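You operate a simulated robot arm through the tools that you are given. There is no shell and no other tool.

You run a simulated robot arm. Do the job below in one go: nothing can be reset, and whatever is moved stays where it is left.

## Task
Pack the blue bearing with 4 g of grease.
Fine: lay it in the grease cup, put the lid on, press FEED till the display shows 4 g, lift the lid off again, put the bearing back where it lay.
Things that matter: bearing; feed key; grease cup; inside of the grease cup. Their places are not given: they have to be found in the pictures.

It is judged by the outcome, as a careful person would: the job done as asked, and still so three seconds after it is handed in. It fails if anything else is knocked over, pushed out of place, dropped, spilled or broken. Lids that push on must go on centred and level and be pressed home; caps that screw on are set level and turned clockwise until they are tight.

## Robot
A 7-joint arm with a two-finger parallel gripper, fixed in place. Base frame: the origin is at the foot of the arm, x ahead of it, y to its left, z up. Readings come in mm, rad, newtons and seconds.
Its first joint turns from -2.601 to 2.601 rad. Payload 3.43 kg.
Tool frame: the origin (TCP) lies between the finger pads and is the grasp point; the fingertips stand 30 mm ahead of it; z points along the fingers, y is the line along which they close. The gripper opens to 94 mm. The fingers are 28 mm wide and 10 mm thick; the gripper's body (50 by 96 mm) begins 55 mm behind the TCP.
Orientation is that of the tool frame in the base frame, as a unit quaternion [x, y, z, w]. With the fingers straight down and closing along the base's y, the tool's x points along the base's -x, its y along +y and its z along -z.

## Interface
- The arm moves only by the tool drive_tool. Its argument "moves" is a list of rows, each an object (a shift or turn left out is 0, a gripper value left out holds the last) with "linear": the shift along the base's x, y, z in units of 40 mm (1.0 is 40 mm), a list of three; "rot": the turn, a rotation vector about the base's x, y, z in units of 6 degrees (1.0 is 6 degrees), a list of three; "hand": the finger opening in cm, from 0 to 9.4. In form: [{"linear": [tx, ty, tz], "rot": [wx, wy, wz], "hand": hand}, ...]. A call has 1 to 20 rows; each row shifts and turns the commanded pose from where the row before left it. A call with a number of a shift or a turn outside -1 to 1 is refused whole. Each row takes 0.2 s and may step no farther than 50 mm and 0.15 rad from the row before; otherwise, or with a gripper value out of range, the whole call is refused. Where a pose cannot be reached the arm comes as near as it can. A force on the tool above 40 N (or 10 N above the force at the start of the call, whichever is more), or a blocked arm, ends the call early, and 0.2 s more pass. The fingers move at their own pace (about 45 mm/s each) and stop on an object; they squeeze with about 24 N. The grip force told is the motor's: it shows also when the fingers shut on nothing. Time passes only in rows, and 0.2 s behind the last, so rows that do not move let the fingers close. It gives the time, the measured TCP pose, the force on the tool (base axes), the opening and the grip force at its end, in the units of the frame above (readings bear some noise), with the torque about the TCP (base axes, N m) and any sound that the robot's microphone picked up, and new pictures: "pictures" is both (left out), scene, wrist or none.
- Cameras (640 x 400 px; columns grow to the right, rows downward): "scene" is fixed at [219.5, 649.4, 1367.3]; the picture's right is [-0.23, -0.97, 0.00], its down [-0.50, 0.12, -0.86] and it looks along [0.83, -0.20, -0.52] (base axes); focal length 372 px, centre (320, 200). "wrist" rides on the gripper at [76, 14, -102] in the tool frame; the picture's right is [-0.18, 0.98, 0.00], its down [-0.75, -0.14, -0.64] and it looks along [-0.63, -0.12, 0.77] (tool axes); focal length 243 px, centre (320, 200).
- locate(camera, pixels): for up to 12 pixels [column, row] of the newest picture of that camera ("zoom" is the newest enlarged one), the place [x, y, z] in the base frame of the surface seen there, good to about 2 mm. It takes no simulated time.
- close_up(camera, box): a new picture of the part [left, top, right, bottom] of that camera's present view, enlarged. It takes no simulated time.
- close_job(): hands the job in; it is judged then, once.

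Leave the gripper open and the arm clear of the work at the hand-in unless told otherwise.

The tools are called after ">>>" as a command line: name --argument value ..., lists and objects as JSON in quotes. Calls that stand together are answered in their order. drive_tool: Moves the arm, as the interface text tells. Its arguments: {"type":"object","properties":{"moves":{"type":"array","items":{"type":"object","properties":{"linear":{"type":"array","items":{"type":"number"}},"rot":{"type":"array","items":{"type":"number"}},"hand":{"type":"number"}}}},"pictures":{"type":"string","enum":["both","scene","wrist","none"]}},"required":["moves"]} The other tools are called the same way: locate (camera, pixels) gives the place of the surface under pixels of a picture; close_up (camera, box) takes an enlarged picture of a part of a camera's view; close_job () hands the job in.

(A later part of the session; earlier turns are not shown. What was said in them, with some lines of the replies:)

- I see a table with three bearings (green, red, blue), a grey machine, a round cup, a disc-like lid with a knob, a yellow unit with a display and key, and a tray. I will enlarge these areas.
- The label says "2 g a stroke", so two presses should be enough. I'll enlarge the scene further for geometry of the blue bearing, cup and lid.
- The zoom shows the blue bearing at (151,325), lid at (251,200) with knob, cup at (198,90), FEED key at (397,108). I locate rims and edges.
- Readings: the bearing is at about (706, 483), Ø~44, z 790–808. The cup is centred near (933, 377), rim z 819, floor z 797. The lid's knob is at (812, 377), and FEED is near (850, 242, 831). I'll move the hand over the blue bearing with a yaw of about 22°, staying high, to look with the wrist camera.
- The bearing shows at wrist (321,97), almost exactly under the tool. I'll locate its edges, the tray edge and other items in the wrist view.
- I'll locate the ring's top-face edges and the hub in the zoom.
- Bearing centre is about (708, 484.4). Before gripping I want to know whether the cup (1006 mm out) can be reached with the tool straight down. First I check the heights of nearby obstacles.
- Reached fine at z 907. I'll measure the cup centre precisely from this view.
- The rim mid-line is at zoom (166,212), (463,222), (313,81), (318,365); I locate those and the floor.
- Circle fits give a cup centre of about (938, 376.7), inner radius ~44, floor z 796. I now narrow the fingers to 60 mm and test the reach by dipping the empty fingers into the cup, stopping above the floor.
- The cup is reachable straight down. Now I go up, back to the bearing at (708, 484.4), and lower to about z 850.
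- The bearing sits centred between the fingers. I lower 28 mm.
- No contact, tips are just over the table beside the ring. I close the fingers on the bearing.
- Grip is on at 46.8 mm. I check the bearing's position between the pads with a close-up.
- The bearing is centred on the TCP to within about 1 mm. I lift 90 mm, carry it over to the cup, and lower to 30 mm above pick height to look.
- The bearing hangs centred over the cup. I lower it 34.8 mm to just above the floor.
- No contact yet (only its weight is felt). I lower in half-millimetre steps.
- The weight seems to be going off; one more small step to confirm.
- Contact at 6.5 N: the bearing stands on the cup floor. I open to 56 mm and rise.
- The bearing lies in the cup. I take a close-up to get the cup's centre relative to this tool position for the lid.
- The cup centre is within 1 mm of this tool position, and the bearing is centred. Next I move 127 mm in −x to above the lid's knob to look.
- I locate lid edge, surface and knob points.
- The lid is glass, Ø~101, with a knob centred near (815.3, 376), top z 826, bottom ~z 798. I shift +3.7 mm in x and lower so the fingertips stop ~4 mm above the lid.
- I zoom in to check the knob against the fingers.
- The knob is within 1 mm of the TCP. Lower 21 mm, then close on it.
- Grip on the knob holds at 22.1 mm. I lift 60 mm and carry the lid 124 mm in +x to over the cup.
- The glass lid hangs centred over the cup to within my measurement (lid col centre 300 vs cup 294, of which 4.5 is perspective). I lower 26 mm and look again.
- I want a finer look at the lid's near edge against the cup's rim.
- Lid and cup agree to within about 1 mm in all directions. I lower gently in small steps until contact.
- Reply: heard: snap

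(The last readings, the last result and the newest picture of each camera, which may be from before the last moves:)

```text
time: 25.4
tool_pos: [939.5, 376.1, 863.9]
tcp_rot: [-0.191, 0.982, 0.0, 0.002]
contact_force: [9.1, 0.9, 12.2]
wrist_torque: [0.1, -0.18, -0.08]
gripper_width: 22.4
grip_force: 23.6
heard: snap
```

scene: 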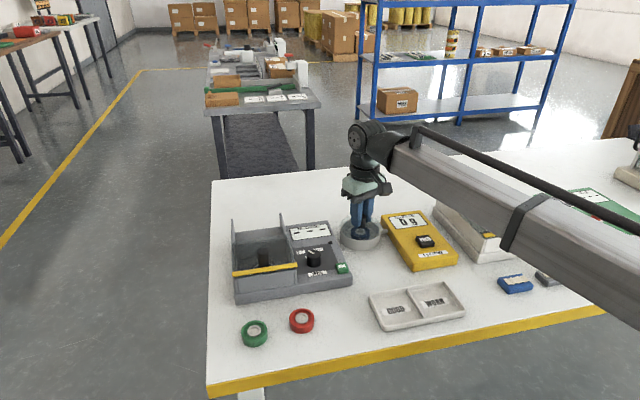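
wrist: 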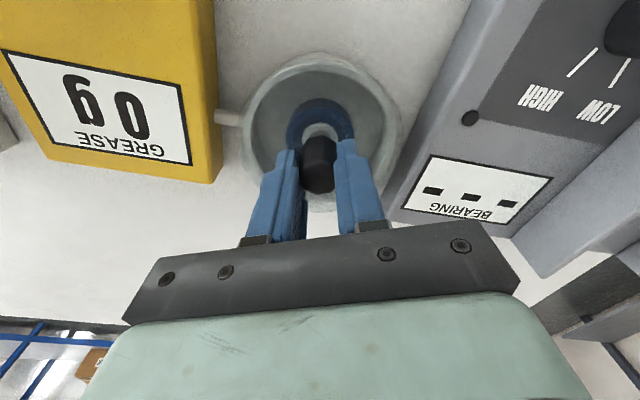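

A snap was heard with 12 N up and 9 N sideways. I look closely before anything else.

>>> drive_tool --moves '[{"linear": [0, 0, 0]}]'

>>> close_up --camera "scene" --box '[335, 205, 395, 250]'

>>> close_up --camera "wrist" --box '[230, 40, 420, 220]'

```text
time: 25.8
tool_pos: [939.1, 376.4, 862.3]
tcp_rot: [-0.191, 0.982, 0.001, 0.002]
contact_force: [12.6, 1.2, 16.5]
wrist_torque: [0.17, -0.26, -0.06]
gripper_width: 22.1
grip_force: 24.1
```

scene: 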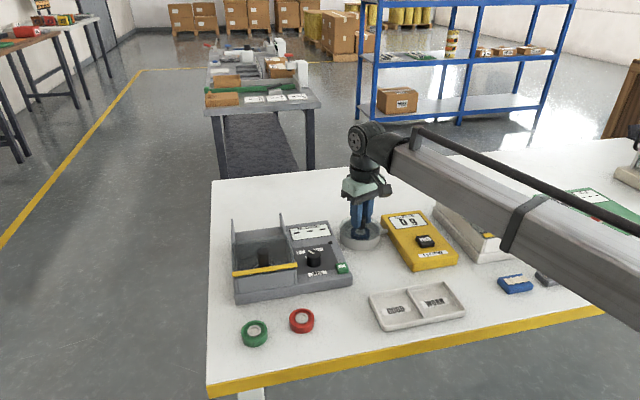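
wrist: 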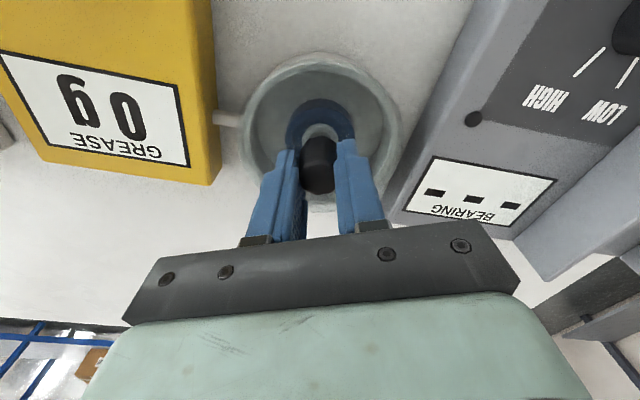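

```text
8.89 times, centred on (365, 228) of scene
```

zoom: 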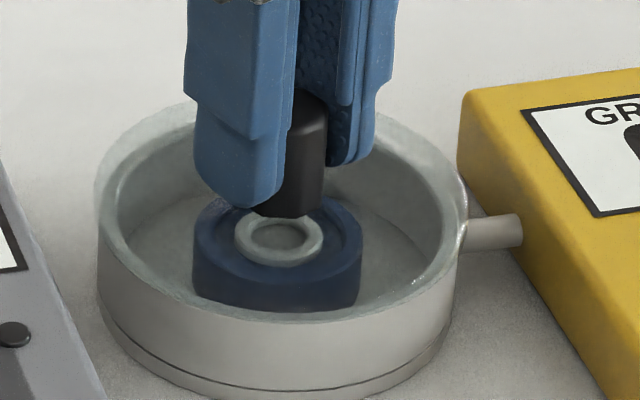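

```text
2.22 times, centred on (325, 130) of wrist
```

zoom: 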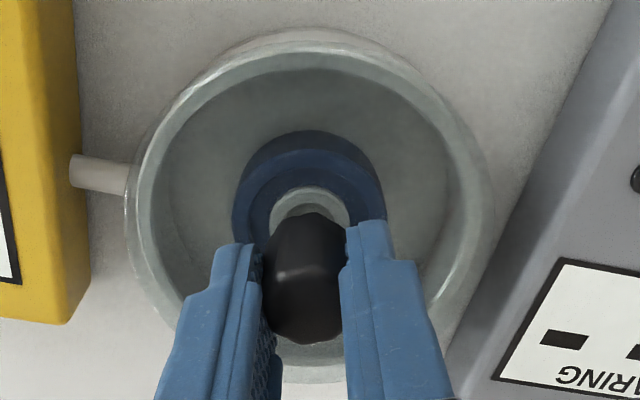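

The lid looks whole and level on the rim; the snap is probably the lid seating. The sideways 12 N says the seat centre is slightly further +x. I ease the hand +x 0.6 mm to unload it.

>>> drive_tool --moves '[{"linear": [0.015, 0, 0]}, {"linear": [0, 0, 0]}]' --pictures "none"

```text
time: 26.4
tool_pos: [940.1, 374.8, 862.6]
tcp_rot: [-0.191, 0.982, 0.0, 0.0]
contact_force: [10.6, 3.3, 17.7]
wrist_torque: [0.03, -0.39, -0.06]
gripper_width: 22.0
grip_force: 24.1
```

>>> drive_tool --moves '[{"linear": [0.02, 0, 0]}, {"linear": [0, 0, 0]}]' --pictures "none"

```text
time: 27.0
tool_pos: [940.0, 375.2, 862.7]
tcp_rot: [-0.191, 0.982, 0.0, -0.001]
contact_force: [3.4, 1.5, 16.6]
wrist_torque: [-0.07, -0.17, -0.1]
gripper_width: 22.0
grip_force: 24.0
```

Side force is down to 3 N. Now I press the lid home a little more (0.4 mm of command).

>>> drive_tool --moves '[{"linear": [0.006, 0, -0.01]}, {"linear": [0, 0, 0]}]' --pictures "none"

```text
time: 27.6
tool_pos: [940.9, 376.9, 862.4]
tcp_rot: [-0.191, 0.982, 0.0, 0.0]
contact_force: [-2.7, 1.2, 16.8]
wrist_torque: [-0.08, 0.08, -0.09]
gripper_width: 22.1
grip_force: 24.4
```

>>> drive_tool --moves '[{"linear": [0, 0, -0.0125]}, {"linear": [0, 0, -0.0125]}, {"linear": [0, 0, 0]}]'

>>> close_up --camera "scene" --box '[335, 205, 395, 250]'

```text
time: 28.4
tool_pos: [939.0, 376.0, 863.6]
tcp_rot: [-0.191, 0.982, 0.0, 0.001]
contact_force: [-6.8, 0.8, 23.9]
wrist_torque: [0.09, 0.25, -0.06]
gripper_width: 22.3
grip_force: 23.9
```

scene: 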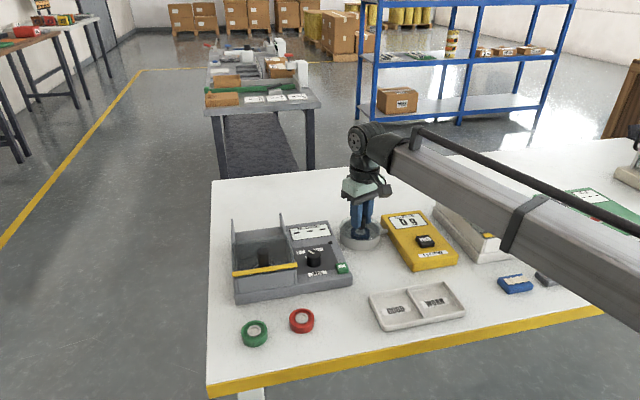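
wrist: 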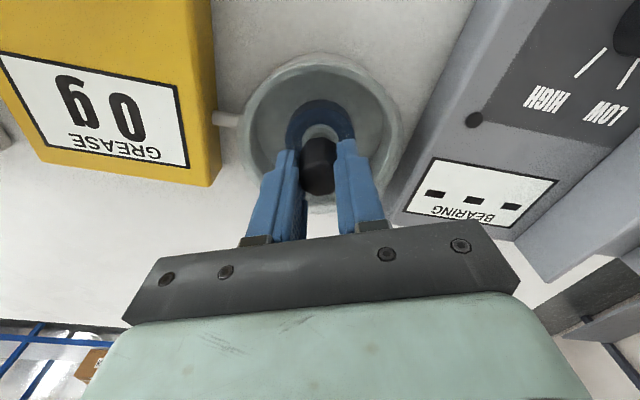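

```text
8.89 times, centred on (365, 228) of scene
```

zoom: 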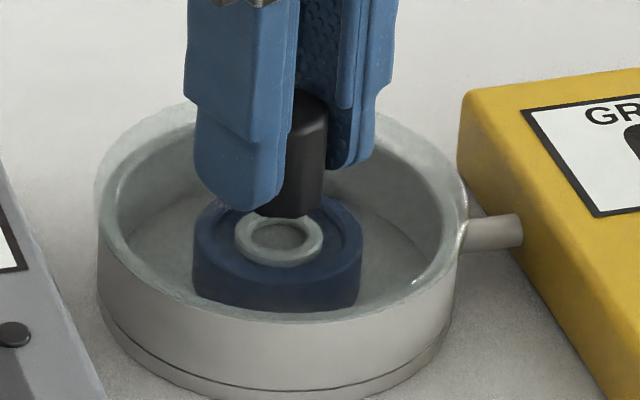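

The lid sits flush on the rim under 24 N with no change, so it's home. I ease up 1 mm, open the fingers and rise clear.

>>> drive_tool --moves '[{"linear": [0, 0, 0.025]}, {"hand": 4.5}, {"hand": 4.5}, {"linear": [0, 0, 0.5]}, {"linear": [0, 0, 0.8]}, {"linear": [0, 0, 0]}]'

>>> close_up --camera "scene" --box '[325, 195, 475, 275]'

>>> close_up --camera "wrist" --box '[230, 40, 410, 200]'

```text
time: 29.8
tool_pos: [941.9, 376.0, 913.3]
tcp_rot: [-0.191, 0.981, 0.0, 0.001]
contact_force: [-0.3, 0.5, 0.0]
wrist_torque: [0.01, -0.01, -0.02]
gripper_width: 44.8
grip_force: 0.1
```

scene: 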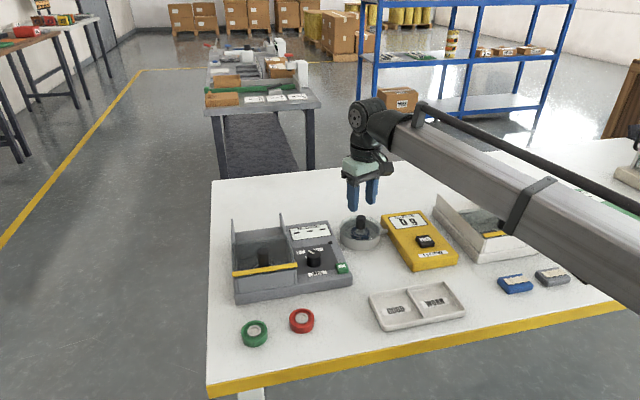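
wrist: 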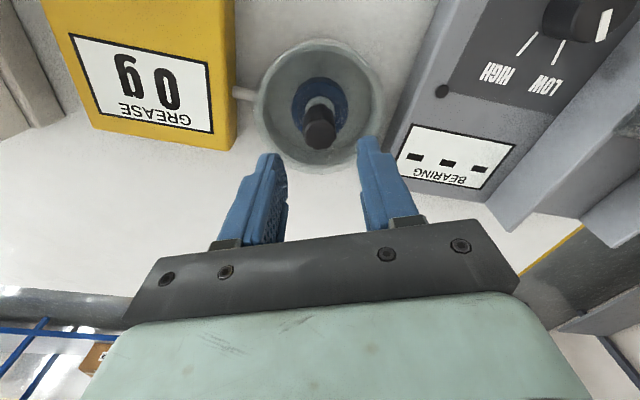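

```text
4.27 times, centred on (400, 235) of scene
```

zoom: 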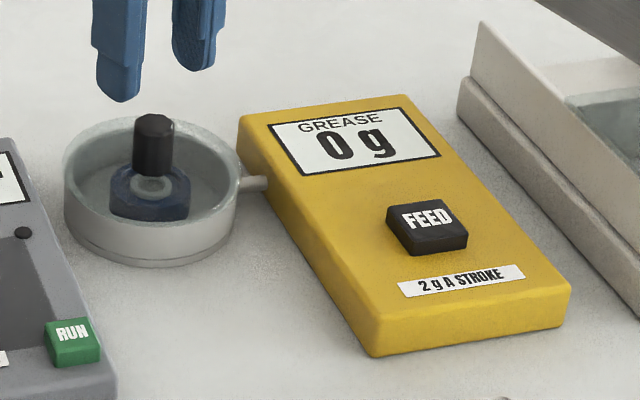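

```text
2.50 times, centred on (320, 120) of wrist
```

zoom: 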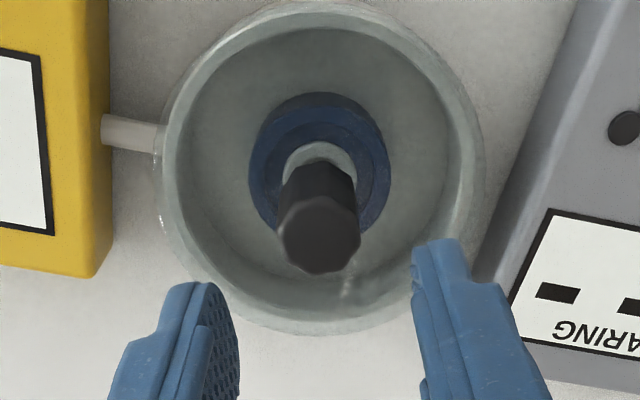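

The lid appears seated, centred. I verify the knob top height and locate the FEED key.

>>> locate --camera "zoom" --pixels '[[318, 235], [300, 235], [338, 235], [318, 215], [318, 258]]'

>>> locate --camera "scene" --pixels '[[425, 240], [419, 237], [431, 238], [421, 245], [433, 244], [426, 236], [427, 243], [361, 221]]'

```text
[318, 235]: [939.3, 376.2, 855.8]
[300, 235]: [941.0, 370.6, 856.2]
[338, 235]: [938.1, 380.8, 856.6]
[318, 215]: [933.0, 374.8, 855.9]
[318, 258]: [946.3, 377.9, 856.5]
```

```text
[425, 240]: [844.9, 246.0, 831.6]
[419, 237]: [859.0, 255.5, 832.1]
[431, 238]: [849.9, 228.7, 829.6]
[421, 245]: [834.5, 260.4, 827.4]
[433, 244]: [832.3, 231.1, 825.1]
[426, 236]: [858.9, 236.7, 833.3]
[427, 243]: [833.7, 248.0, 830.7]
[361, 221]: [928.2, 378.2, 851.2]
```

Knob top is 856 as expected, so the lid is level and home. Now I close the fingers and move over the FEED key (about (848, 245)) at this height.

>>> drive_tool --moves '[{"linear": [-0.58, -0.81, 0], "hand": 0}, {"linear": [-0.58, -0.81, 0]}, {"linear": [-0.58, -0.81, 0]}, {"linear": [-0.58, -0.81, 0]}, {"linear": [0, 0, 0]}, {"linear": [0, 0, 0]}]'

>>> close_up --camera "wrist" --box '[260, 50, 380, 150]'

```text
time: 31.2
tool_pos: [848.2, 246.9, 914.0]
tcp_rot: [-0.192, 0.981, 0.001, 0.0]
contact_force: [0.2, -1.1, 0.2]
wrist_torque: [0.0, -0.01, 0.01]
gripper_width: 0.0
grip_force: 23.5
```

scene: 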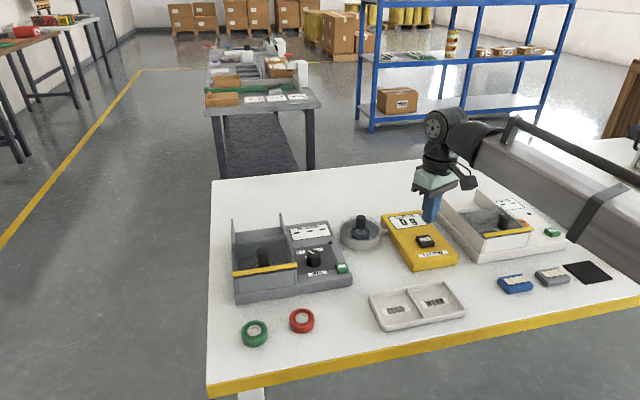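
wrist: 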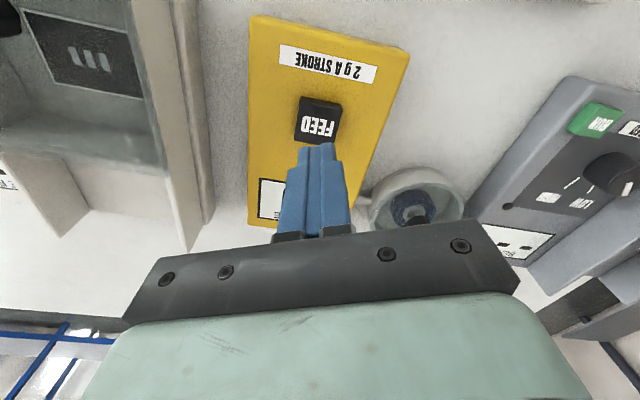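

```text
4.00 times, centred on (320, 100) of wrist
```

zoom: 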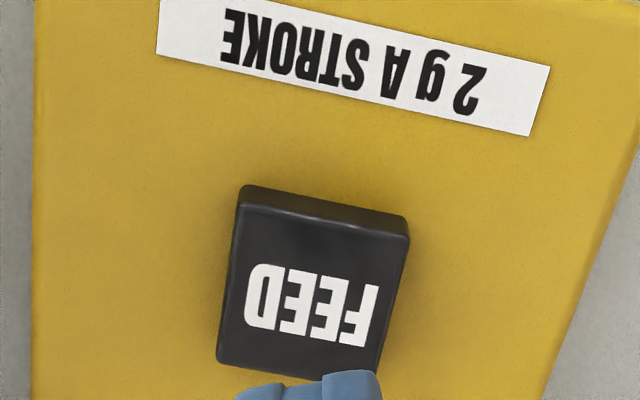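

I locate the key's top corners and centre.

>>> locate --camera "zoom" --pixels '[[312, 290], [248, 215], [398, 243], [226, 352], [375, 360], [320, 230], [230, 280], [390, 300]]'

```text
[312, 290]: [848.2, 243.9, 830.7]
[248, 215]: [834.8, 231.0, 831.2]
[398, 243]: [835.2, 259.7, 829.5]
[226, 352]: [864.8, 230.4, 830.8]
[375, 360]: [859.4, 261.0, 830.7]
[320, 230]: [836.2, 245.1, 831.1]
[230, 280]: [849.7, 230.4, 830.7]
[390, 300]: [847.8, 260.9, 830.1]
```

The key is centred at (849, 245), top z 831. I lower until tips are ~3 mm above it (TCP 864).

>>> drive_tool --moves '[{"linear": [0.01, -0.035, -0.5]}, {"linear": [0, 0, -0.5]}, {"linear": [0, 0, -0.25]}, {"linear": [0, 0, 0]}]' --pictures "none"

>>> drive_tool --moves '[{"linear": [0, 0, -0.05]}, {"linear": [0, 0, -0.025]}, {"linear": [0, 0, -0.025]}, {"linear": [0, 0, 0]}]'

>>> close_up --camera "scene" --box '[325, 195, 475, 275]'

```text
time: 32.2
tool_pos: [848.7, 246.3, 862.8]
tcp_rot: [-0.19, 0.982, 0.0, 0.0]
contact_force: [-0.2, -0.1, -0.6]
wrist_torque: [0.03, 0.01, 0.01]
gripper_width: 0.0
grip_force: 24.3
```

```text
time: 33.2
tool_pos: [848.2, 244.9, 859.3]
tcp_rot: [-0.191, 0.982, -0.001, 0.001]
contact_force: [0.6, -0.5, 0.4]
wrist_torque: [0.01, 0.02, -0.02]
gripper_width: 0.0
grip_force: 23.9
```

scene: 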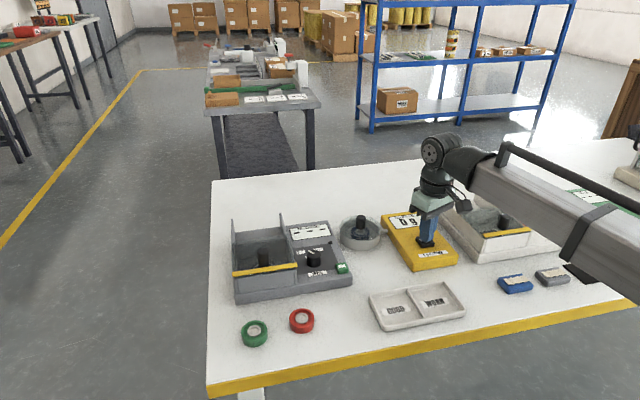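
wrist: 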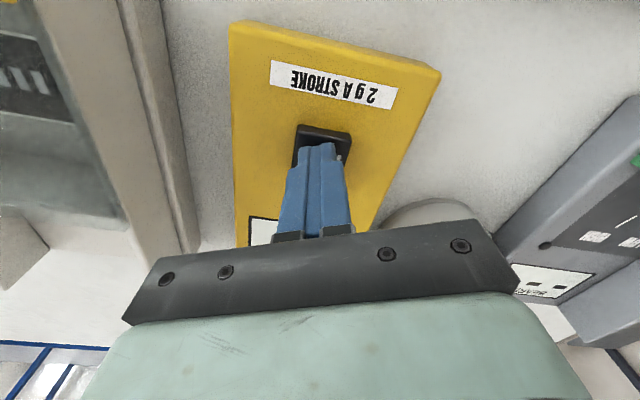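

```text
4.27 times, centred on (400, 235) of scene
```

zoom: 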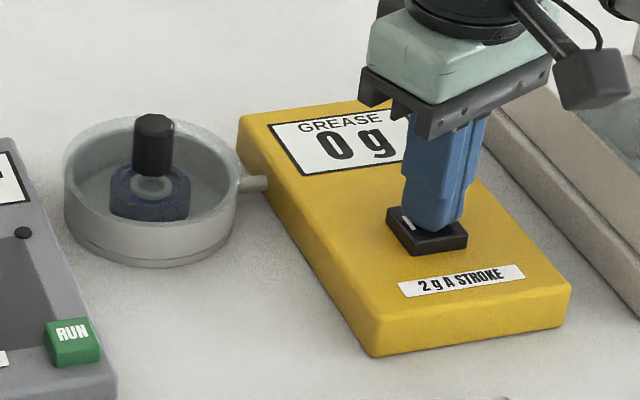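

Just touching, display still 0 g and readable. I press down 1.5 mm in small steps.

>>> drive_tool --moves '[{"linear": [0, 0, -0.02]}, {"linear": [0, 0, -0.02]}, {"linear": [0, 0, 0]}]' --pictures "none"

>>> close_up --camera "scene" --box '[325, 195, 475, 275]'

```text
time: 34.0
tool_pos: [848.3, 244.6, 859.4]
tcp_rot: [-0.192, 0.981, 0.001, 0.0]
contact_force: [0.6, 0.5, 1.8]
wrist_torque: [0.01, -0.06, 0.01]
gripper_width: 0.0
grip_force: 24.0
```

```text
4.27 times, centred on (400, 235) of scene
```

zoom: 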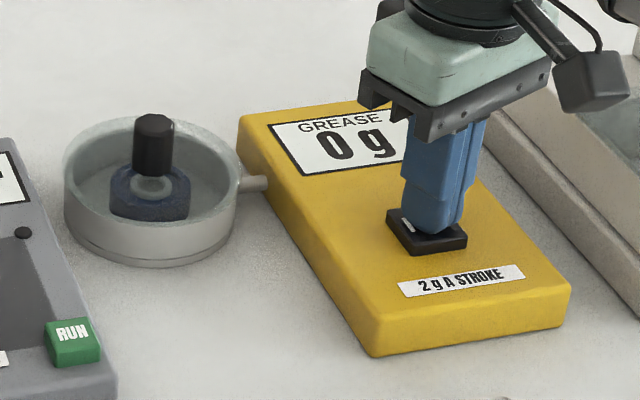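

Light contact, 1.8 N. I press 1.6 mm further.

>>> drive_tool --moves '[{"linear": [0, 0, -0.02]}, {"linear": [0, 0, -0.02]}, {"linear": [0, 0, 0]}]' --pictures "none"

>>> close_up --camera "scene" --box '[325, 195, 475, 275]'

```text
time: 34.8
tool_pos: [848.5, 245.0, 856.9]
tcp_rot: [-0.191, 0.982, 0.0, 0.0]
contact_force: [1.9, -0.1, 2.9]
wrist_torque: [0.02, -0.04, -0.01]
gripper_width: 0.1
grip_force: 23.7
heard: click
```

```text
4.27 times, centred on (400, 235) of scene
```

zoom: 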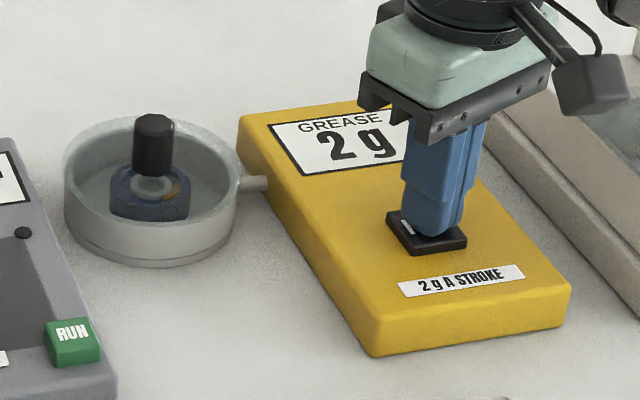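

A click, and the display shows 2 g; grease appears in the cup. I let the key up fully (6 mm) and look.

>>> drive_tool --moves '[{"linear": [0, 0, 0.08]}, {"linear": [0, 0, 0.08]}, {"linear": [0, 0, 0]}, {"linear": [0, 0, 0]}]' --pictures "none"

>>> close_up --camera "scene" --box '[325, 195, 475, 275]'

```text
time: 35.8
tool_pos: [848.1, 244.8, 863.8]
tcp_rot: [-0.19, 0.982, 0.001, 0.0]
contact_force: [0.4, 0.9, -0.2]
wrist_torque: [-0.01, -0.02, -0.01]
gripper_width: 0.0
grip_force: 23.8
```

```text
4.27 times, centred on (400, 235) of scene
```

zoom: 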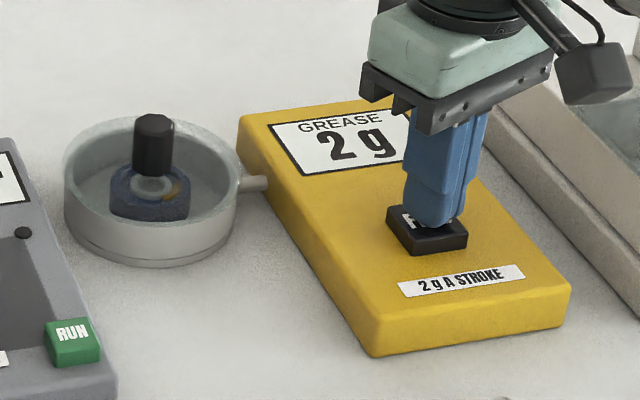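

The key is up and the display shows 2 g. Second press: 6.4 mm down again to the same depth.

>>> drive_tool --moves '[{"linear": [0, 0, -0.08]}, {"linear": [0, 0, -0.04]}, {"linear": [0, 0, -0.02]}, {"linear": [0, 0, -0.02]}, {"linear": [0, 0, 0]}]' --pictures "none"

>>> close_up --camera "scene" --box '[325, 195, 475, 275]'

```text
time: 37.0
tool_pos: [849.2, 243.5, 856.7]
tcp_rot: [-0.191, 0.982, 0.001, 0.0]
contact_force: [0.7, 0.9, 4.4]
wrist_torque: [0.0, 0.02, 0.0]
gripper_width: 0.0
grip_force: 24.3
heard: click
```

```text
4.27 times, centred on (400, 235) of scene
```

zoom: 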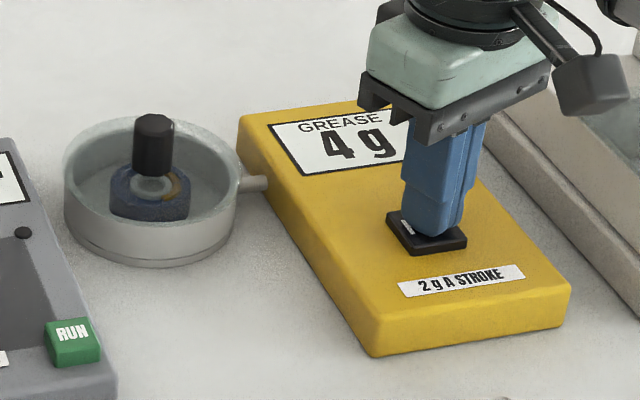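

The display shows 4 g. I rise and return to above the lid's knob, opening the fingers to 45 mm.

>>> drive_tool --moves '[{"linear": [0, 0, 0.43]}, {"linear": [0, 0, 1.0]}, {"linear": [0.5775, 0.8188, 0], "hand": 4.5}, {"linear": [0.5775, 0.8188, 0]}, {"linear": [0.5775, 0.8187, 0]}, {"linear": [0.5775, 0.8187, 0]}, {"linear": [0, 0, 0]}]'

>>> close_up --camera "wrist" --box '[230, 40, 410, 200]'

```text
time: 38.6
tool_pos: [942.2, 377.0, 913.1]
tcp_rot: [-0.191, 0.982, 0.0, 0.0]
contact_force: [-0.2, -0.3, 0.8]
wrist_torque: [-0.04, -0.01, 0.05]
gripper_width: 45.1
grip_force: 0.0
```

scene: 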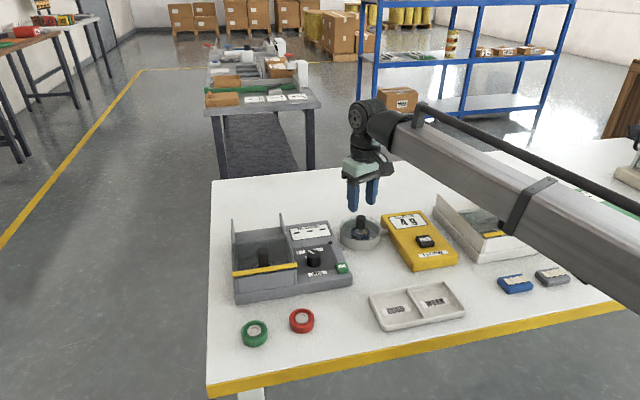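
wrist: 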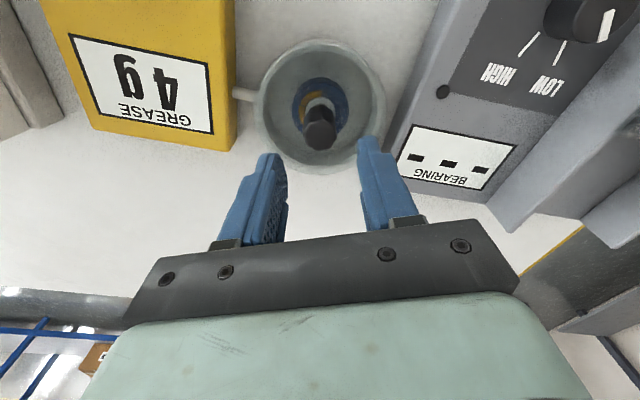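

```text
2.50 times, centred on (320, 120) of wrist
```

zoom: 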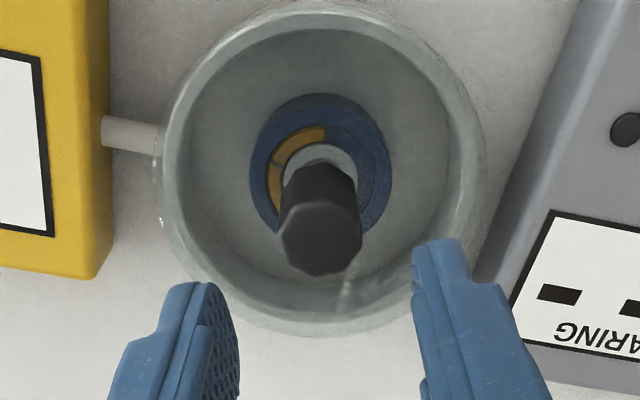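

4 g and grease on the bearing. I lower to the knob (52 mm), close, and check.

>>> drive_tool --moves '[{"linear": [-0.006, 0, -0.6]}, {"linear": [0, 0, -0.5]}, {"linear": [0, 0, -0.2]}, {"linear": [0, 0, 0]}, {"hand": 3.0}, {"hand": 1.5}, {"hand": 1.5}, {"hand": 1.5}]'

```text
time: 40.4
tool_pos: [941.9, 375.8, 861.4]
tcp_rot: [-0.191, 0.982, 0.001, 0.0]
contact_force: [-0.8, -0.7, -0.6]
wrist_torque: [-0.01, -0.01, 0.0]
gripper_width: 22.7
grip_force: 23.8
heard: snap
```

scene: 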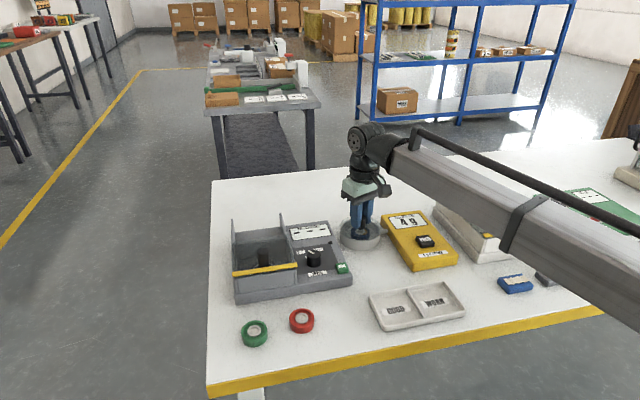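
wrist: 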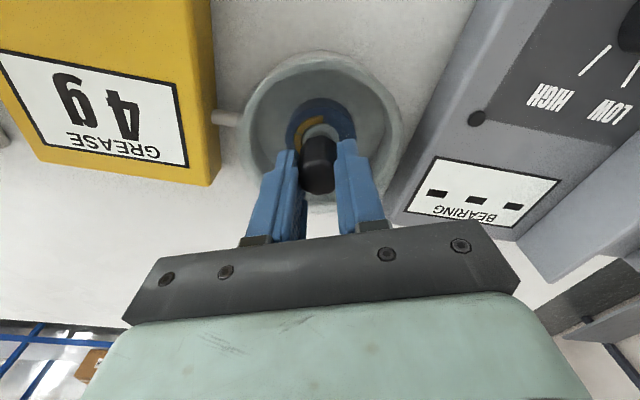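

Gripped; a snap again as the lid lets go of its seat. I lift straight up slowly and look.

>>> drive_tool --moves '[{"linear": [0, 0, 0.1]}, {"linear": [0, 0, 0.2]}, {"linear": [0, 0, 0.5]}, {"linear": [0, 0, 0.7]}, {"linear": [0, 0, 0]}]'

>>> close_up --camera "scene" --box '[320, 190, 410, 260]'

```text
time: 41.6
tool_pos: [940.8, 376.5, 921.5]
tcp_rot: [-0.191, 0.982, 0.0, 0.0]
contact_force: [0.0, -0.1, -0.2]
wrist_torque: [-0.01, 0.01, -0.02]
gripper_width: 22.3
grip_force: 24.1
```

scene: 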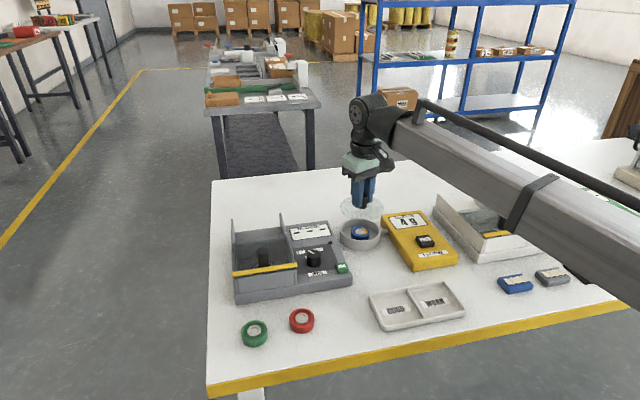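
wrist: 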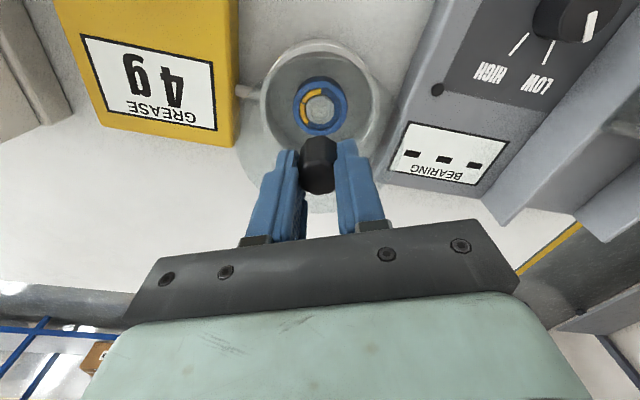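

```text
5.71 times, centred on (365, 225) of scene
```

zoom: 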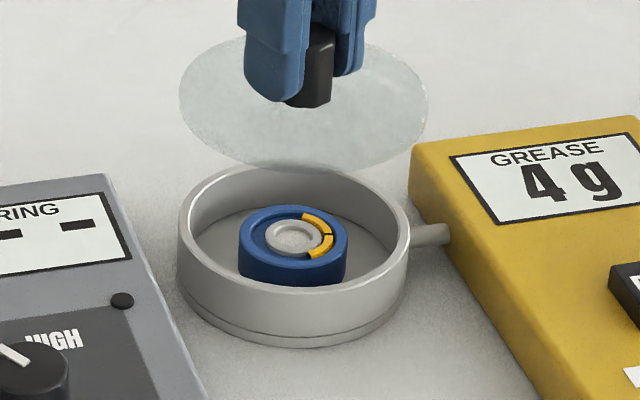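

The lid is off; bearing with grease lies in the cup. I carry the lid back −125.5 mm in x and lower to about 5 mm above its old place.

>>> drive_tool --moves '[{"linear": [-0.784, -0.003, 0]}, {"linear": [-0.784, -0.003, 0]}, {"linear": [-0.784, -0.003, 0]}, {"linear": [-0.784, -0.003, 0]}, {"linear": [0, 0, -0.7]}, {"linear": [0, 0, -0.7]}, {"linear": [0, 0, -0.5]}, {"linear": [0, 0, -0.2]}, {"linear": [0, 0, 0]}]'

```text
time: 43.6
tool_pos: [814.8, 374.5, 838.4]
tcp_rot: [-0.191, 0.982, 0.0, 0.0]
contact_force: [-0.4, -0.1, -0.9]
wrist_torque: [-0.01, -0.01, -0.01]
gripper_width: 22.5
grip_force: 24.4
```

scene: 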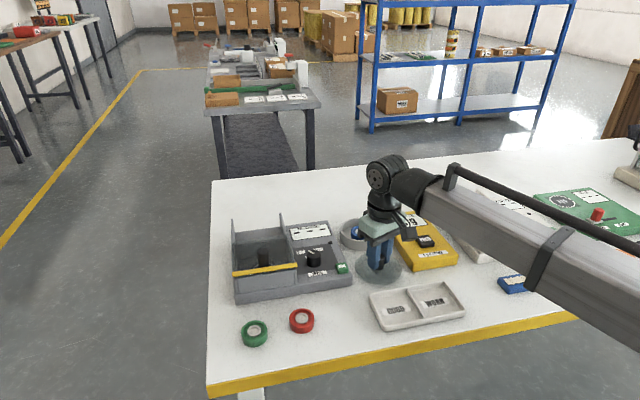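
wrist: 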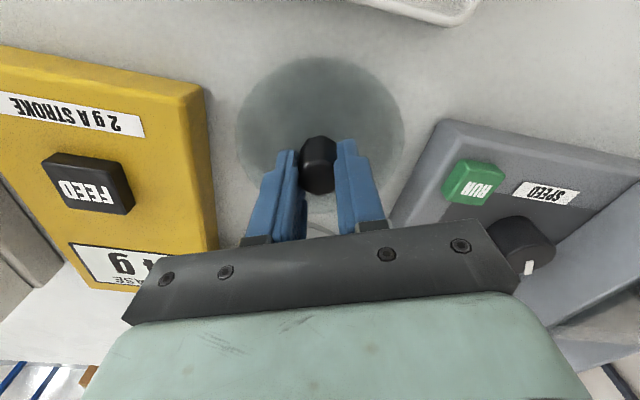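

Remaining ~5.6 mm. I lower 4.6 mm and then creep to contact.

>>> drive_tool --moves '[{"linear": [0, 0, -0.06]}, {"linear": [0, 0, -0.055]}, {"linear": [0, 0, 0]}]' --pictures "none"

>>> drive_tool --moves '[{"linear": [0, 0, -0.0125]}, {"linear": [0, 0, -0.0125]}, {"linear": [0, 0, 0]}]' --pictures "none"

```text
time: 44.4
tool_pos: [815.6, 376.2, 832.2]
tcp_rot: [-0.192, 0.981, -0.001, -0.001]
contact_force: [-1.2, -0.5, -0.4]
wrist_torque: [0.02, 0.03, 0.01]
gripper_width: 22.3
grip_force: 24.6
```

```text
time: 45.2
tool_pos: [815.3, 376.3, 832.0]
tcp_rot: [-0.191, 0.982, 0.001, 0.0]
contact_force: [0.1, 0.9, -0.3]
wrist_torque: [0.0, 0.0, -0.01]
gripper_width: 22.4
grip_force: 24.0
```

>>> drive_tool --moves '[{"linear": [0, 0, -0.01]}, {"linear": [0, 0, 0]}]' --pictures "none"

>>> drive_tool --moves '[{"linear": [0, 0, -0.01]}, {"linear": [0, 0, 0]}]' --pictures "none"

```text
time: 45.8
tool_pos: [815.1, 374.7, 831.9]
tcp_rot: [-0.191, 0.982, -0.001, 0.0]
contact_force: [0.4, -0.6, 0.1]
wrist_torque: [0.02, 0.0, 0.0]
gripper_width: 22.0
grip_force: 23.9
```

```text
time: 46.4
tool_pos: [815.6, 375.9, 831.2]
tcp_rot: [-0.19, 0.982, 0.0, 0.0]
contact_force: [0.5, 0.7, -0.2]
wrist_torque: [-0.01, -0.01, 0.04]
gripper_width: 22.2
grip_force: 24.6
```

Still no contact; I keep creeping.

>>> drive_tool --moves '[{"linear": [0, 0, -0.0125]}, {"linear": [0, 0, 0]}]' --pictures "none"

>>> drive_tool --moves '[{"linear": [0, 0, -0.0125]}, {"linear": [0, 0, 0]}]' --pictures "wrist"

```text
time: 47.0
tool_pos: [815.3, 374.8, 830.3]
tcp_rot: [-0.191, 0.982, 0.0, -0.001]
contact_force: [-0.3, -1.6, -0.7]
wrist_torque: [-0.01, -0.01, 0.0]
gripper_width: 22.1
grip_force: 24.0
```

```text
time: 47.6
tool_pos: [814.3, 376.0, 831.5]
tcp_rot: [-0.191, 0.982, 0.0, 0.0]
contact_force: [0.3, -0.1, 3.2]
wrist_torque: [-0.04, 0.04, -0.05]
gripper_width: 22.2
grip_force: 24.1
```

wrist: 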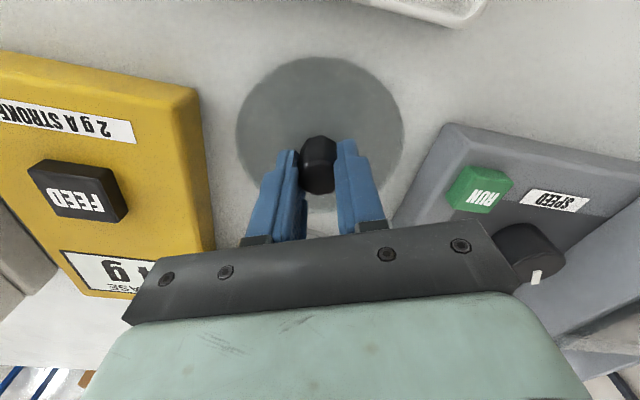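

Contact at 3.2 N: the lid is on the table where it was. I open, rise 83 mm, and move back over the cup.

>>> drive_tool --moves '[{"linear": [0, 0, 0.01], "hand": 4.5}, {"hand": 4.5}, {"linear": [0, 0, 0.56]}, {"linear": [0, 0, 0.8]}, {"linear": [0, 0, 0.7]}, {"linear": [0.77, 0.0025, 0], "hand": 5.6}, {"linear": [0.77, 0.0025, 0]}, {"linear": [0.77, 0.0025, 0]}, {"linear": [0.77, 0.0025, 0]}, {"linear": [0, 0, 0]}]'

>>> close_up --camera "wrist" --box '[240, 30, 400, 180]'

```text
time: 49.8
tool_pos: [939.1, 375.7, 914.2]
tcp_rot: [-0.19, 0.982, 0.0, 0.0]
contact_force: [0.4, 1.1, 1.0]
wrist_torque: [-0.01, 0.01, 0.01]
gripper_width: 56.0
grip_force: 0.1
```

scene: 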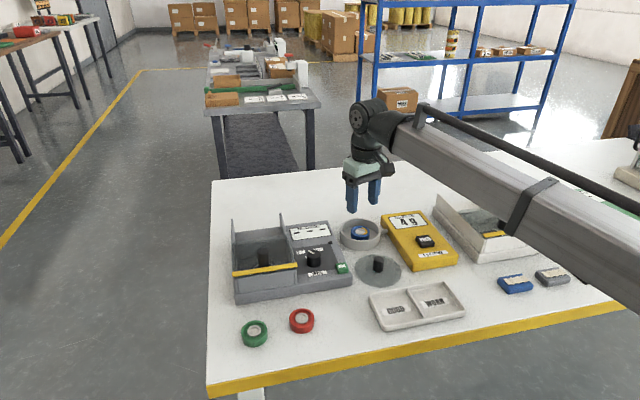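
wrist: 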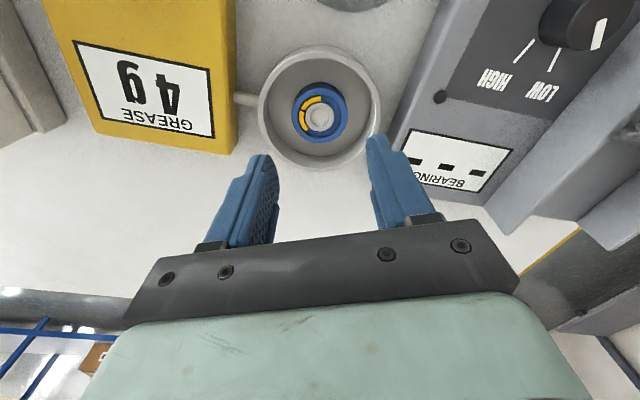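

```text
2.67 times, centred on (320, 105) of wrist
```

zoom: 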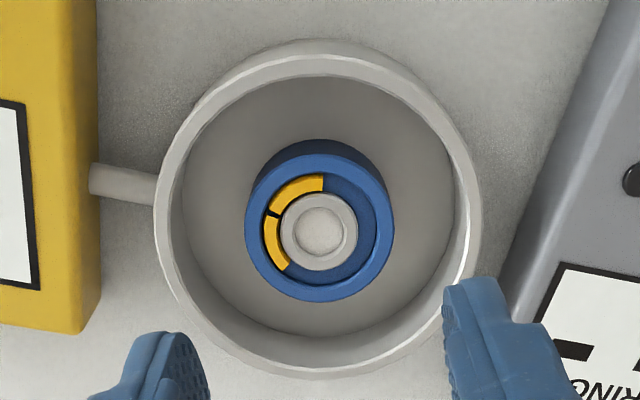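

The bearing is exactly where I released it relative to the tool. I lower 84 mm with the fingers at 56 mm and close on it.

>>> drive_tool --moves '[{"linear": [0, 0, -0.8]}, {"linear": [0, 0, -0.7]}, {"linear": [0, 0, -0.4]}, {"linear": [0, 0, -0.19]}, {"linear": [0, 0, 0]}, {"hand": 4.5}, {"hand": 3.5}, {"hand": 3.5}, {"hand": 3.5}]'

```text
time: 51.8
tool_pos: [938.7, 376.5, 830.6]
tcp_rot: [-0.19, 0.982, 0.0, 0.0]
contact_force: [1.3, 1.3, 0.1]
wrist_torque: [0.05, 0.0, 0.02]
gripper_width: 46.5
grip_force: 23.8
```

scene: 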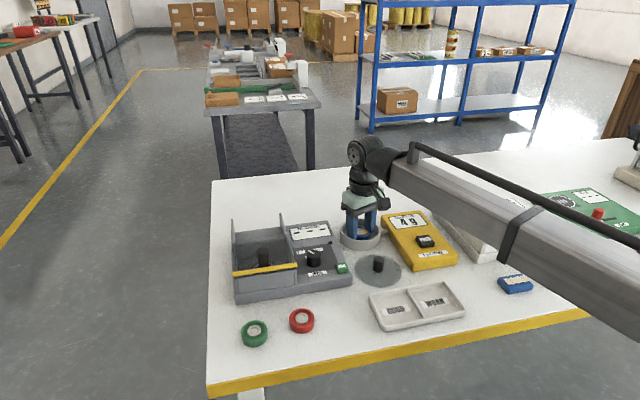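
wrist: 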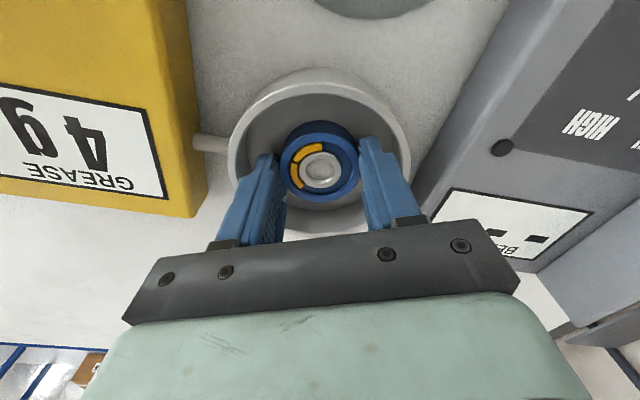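

Bearing gripped (46.5 mm). I lift it out, carry it back by the exact reverse displacement, and lower to ~2 mm above the table.

>>> drive_tool --moves '[{"linear": [0, 0, 0.3]}, {"linear": [0, 0, 0.8]}, {"linear": [0, 0, 1.0]}, {"linear": [-0.824, 0.386, 0]}, {"linear": [-0.824, 0.386, 0]}, {"linear": [-0.824, 0.386, 0]}, {"linear": [-0.824, 0.386, 0]}, {"linear": [-0.824, 0.386, 0]}, {"linear": [-0.824, 0.386, 0]}, {"linear": [-0.824, 0.386, 0]}, {"linear": [0, 0, -0.8]}, {"linear": [0, 0, -0.7]}, {"linear": [0, 0, -0.5]}, {"linear": [0, 0, -0.18]}, {"linear": [0, 0, 0]}]'

```text
time: 55.0
tool_pos: [707.2, 484.2, 825.6]
tcp_rot: [-0.191, 0.982, 0.0, 0.0]
contact_force: [0.0, 0.1, -0.8]
wrist_torque: [-0.01, 0.03, -0.02]
gripper_width: 46.6
grip_force: 23.8
```

scene: 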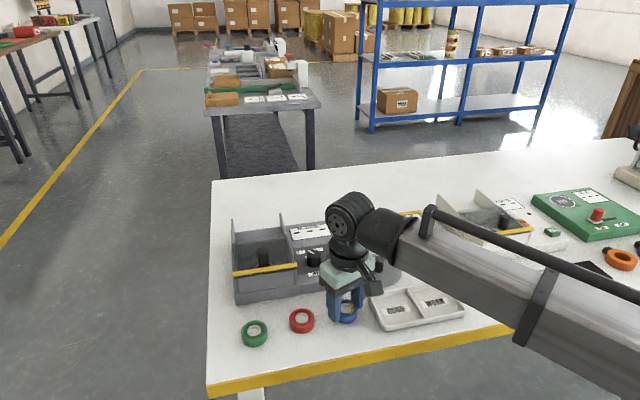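
wrist: 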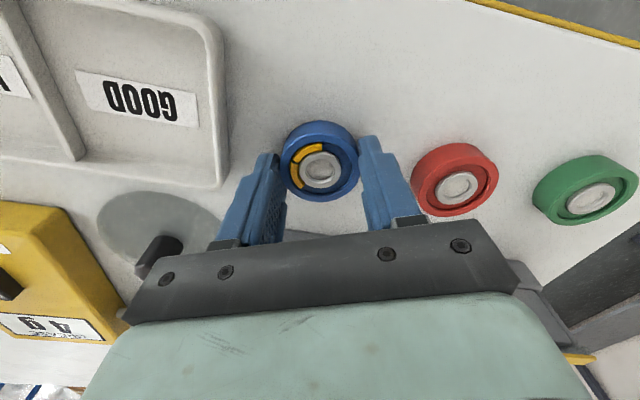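

The bearing is over its old place. I lower 1.6 mm, then creep to contact.

>>> drive_tool --moves '[{"linear": [0, 0, -0.02]}, {"linear": [0, 0, -0.02]}, {"linear": [0, 0, 0]}]' --pictures "none"

>>> drive_tool --moves '[{"linear": [0, 0, -0.0125]}, {"linear": [0, 0, 0]}]' --pictures "none"

>>> drive_tool --moves '[{"linear": [0, 0, -0.01]}, {"linear": [0, 0, 0]}]' --pictures "none"

```text
time: 55.8
tool_pos: [707.6, 483.8, 824.2]
tcp_rot: [-0.191, 0.982, 0.0, 0.0]
contact_force: [0.2, 0.9, -0.4]
wrist_torque: [-0.01, 0.02, 0.04]
gripper_width: 46.8
grip_force: 24.5
```

```text
time: 56.4
tool_pos: [707.2, 484.0, 823.6]
tcp_rot: [-0.191, 0.982, 0.0, 0.0]
contact_force: [0.2, 1.3, -0.5]
wrist_torque: [0.0, -0.01, 0.01]
gripper_width: 46.6
grip_force: 24.0
```

```text
time: 57.0
tool_pos: [707.7, 482.9, 824.4]
tcp_rot: [-0.191, 0.982, 0.0, 0.0]
contact_force: [0.2, -0.5, 3.1]
wrist_torque: [-0.06, -0.02, -0.02]
gripper_width: 46.4
grip_force: 23.8
```

Contact at 3.1 N: the bearing stands on the table. I open to 60 mm and rise straight up, then look.

>>> drive_tool --moves '[{"hand": 6.0}, {"hand": 6.0}, {"hand": 6.0}, {"linear": [0, 0, 0.4]}, {"linear": [0, 0, 0.9]}, {"linear": [0, 0, 1.0]}, {"linear": [0, 0, 1.0]}, {"linear": [0, 0, 0]}]'

>>> close_up --camera "wrist" --box '[240, 50, 400, 150]'

>>> close_up --camera "scene" --box '[220, 190, 480, 352]'

```text
time: 58.8
tool_pos: [706.9, 483.2, 955.4]
tcp_rot: [-0.19, 0.982, 0.0, -0.001]
contact_force: [0.5, -0.7, -0.7]
wrist_torque: [0.02, 0.0, 0.01]
gripper_width: 59.9
grip_force: 0.1
```

scene: 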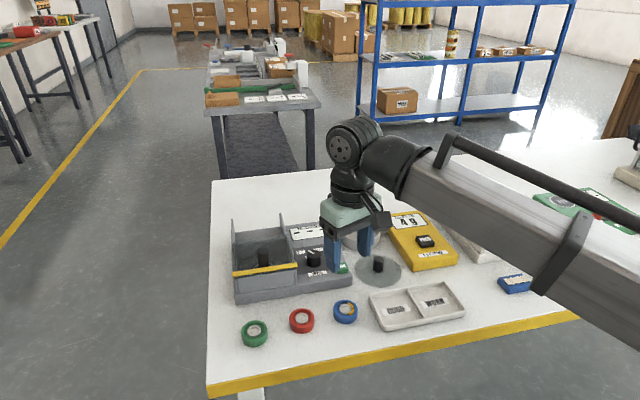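
wrist: 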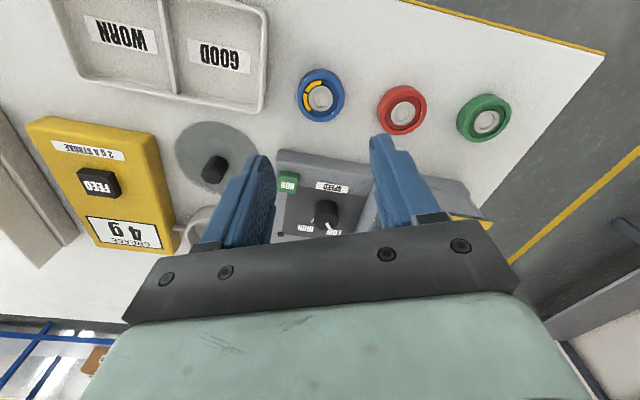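

```text
4.00 times, centred on (320, 100) of wrist
```

zoom: 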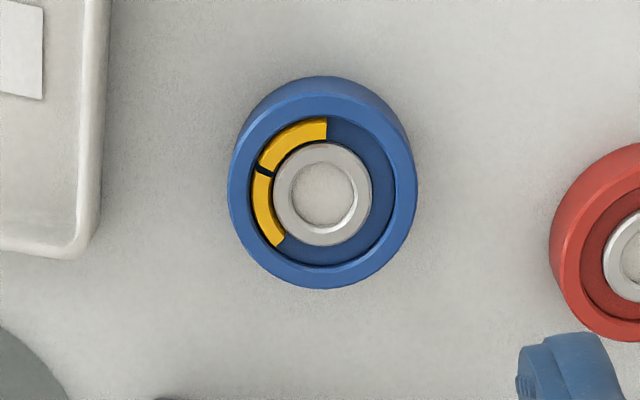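

```text
2.46 times, centred on (350, 271) of scene
```

zoom: 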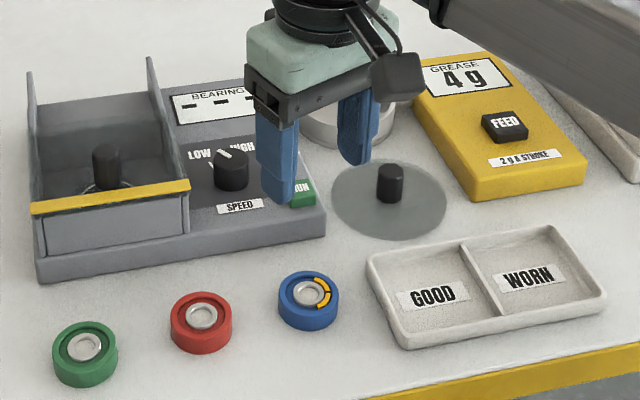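

The blue bearing is back at its spot (scene zoom (308,300), same as at first), with two grease segments. The display shows 4 g and the lid is back at its place. I raise the arm clear and open the gripper.

>>> drive_tool --moves '[{"linear": [0, 0, 0.9], "hand": 9.4}, {"linear": [0, 0.6, 0.6]}, {"linear": [0, 0.7, 0.6]}, {"linear": [0, 0.7, 0.6]}, {"linear": [0, 0.7, 0.6]}, {"linear": [0, 0.7, 0.6]}, {"linear": [0, 0.7, 0]}, {"linear": [0, 0.7, 0]}, {"linear": [0, 0, 0]}]'

>>> close_up --camera "scene" --box '[220, 190, 480, 352]'

```text
time: 60.8
tool_pos: [705.9, 675.1, 1111.6]
tcp_rot: [-0.191, 0.982, 0.0, 0.0]
contact_force: [-0.2, -0.6, -0.7]
wrist_torque: [0.03, 0.0, -0.02]
gripper_width: 94.0
grip_force: 0.1
```

scene: 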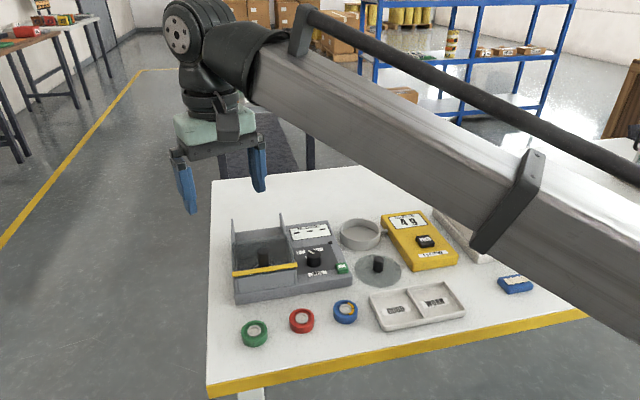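
wrist: 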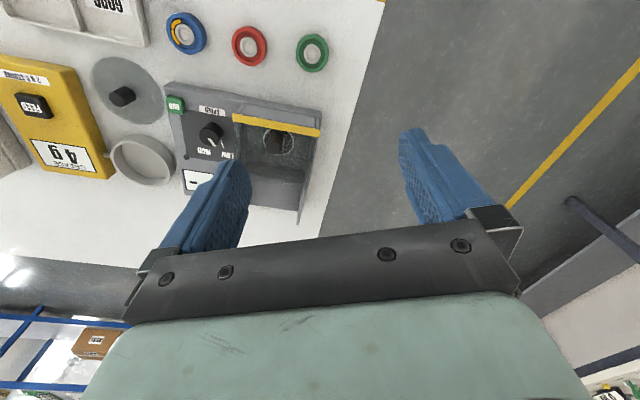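

```text
2.46 times, centred on (350, 271) of scene
```

zoom: 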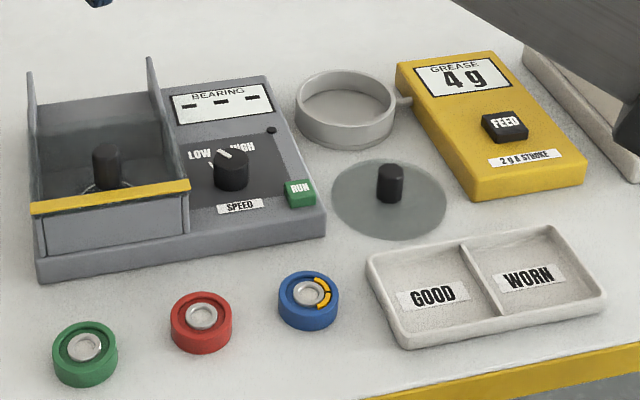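

Everything matches the starting layout: the bearing is greased and back in place, the display shows 4 g, the cup is empty, and the lid is off at its old spot. The gripper is open and the arm clear, so I hand in.

>>> close_job

```text
The job is handed in.
```

The blue bearing is packed with 4 g of grease and back where it lay. I have handed the job in, but no verdict came back.

- **Grease:** two presses of FEED at 2 g a stroke brought the display to 4 g. Two grease segments show on the bearing.
- **Lid:** it went on level and centred to within about 1 mm, and I pressed it down with about 24 N. The microphone picked up a snap as it seated and another when I gripped the knob to lift it off. The lid looked whole both times, and it is back on the table where I found it.
- **Layout:** in the last pictures the cup is empty and everything else stands where it did at the start. The gripper is open and the arm is clear of the work.
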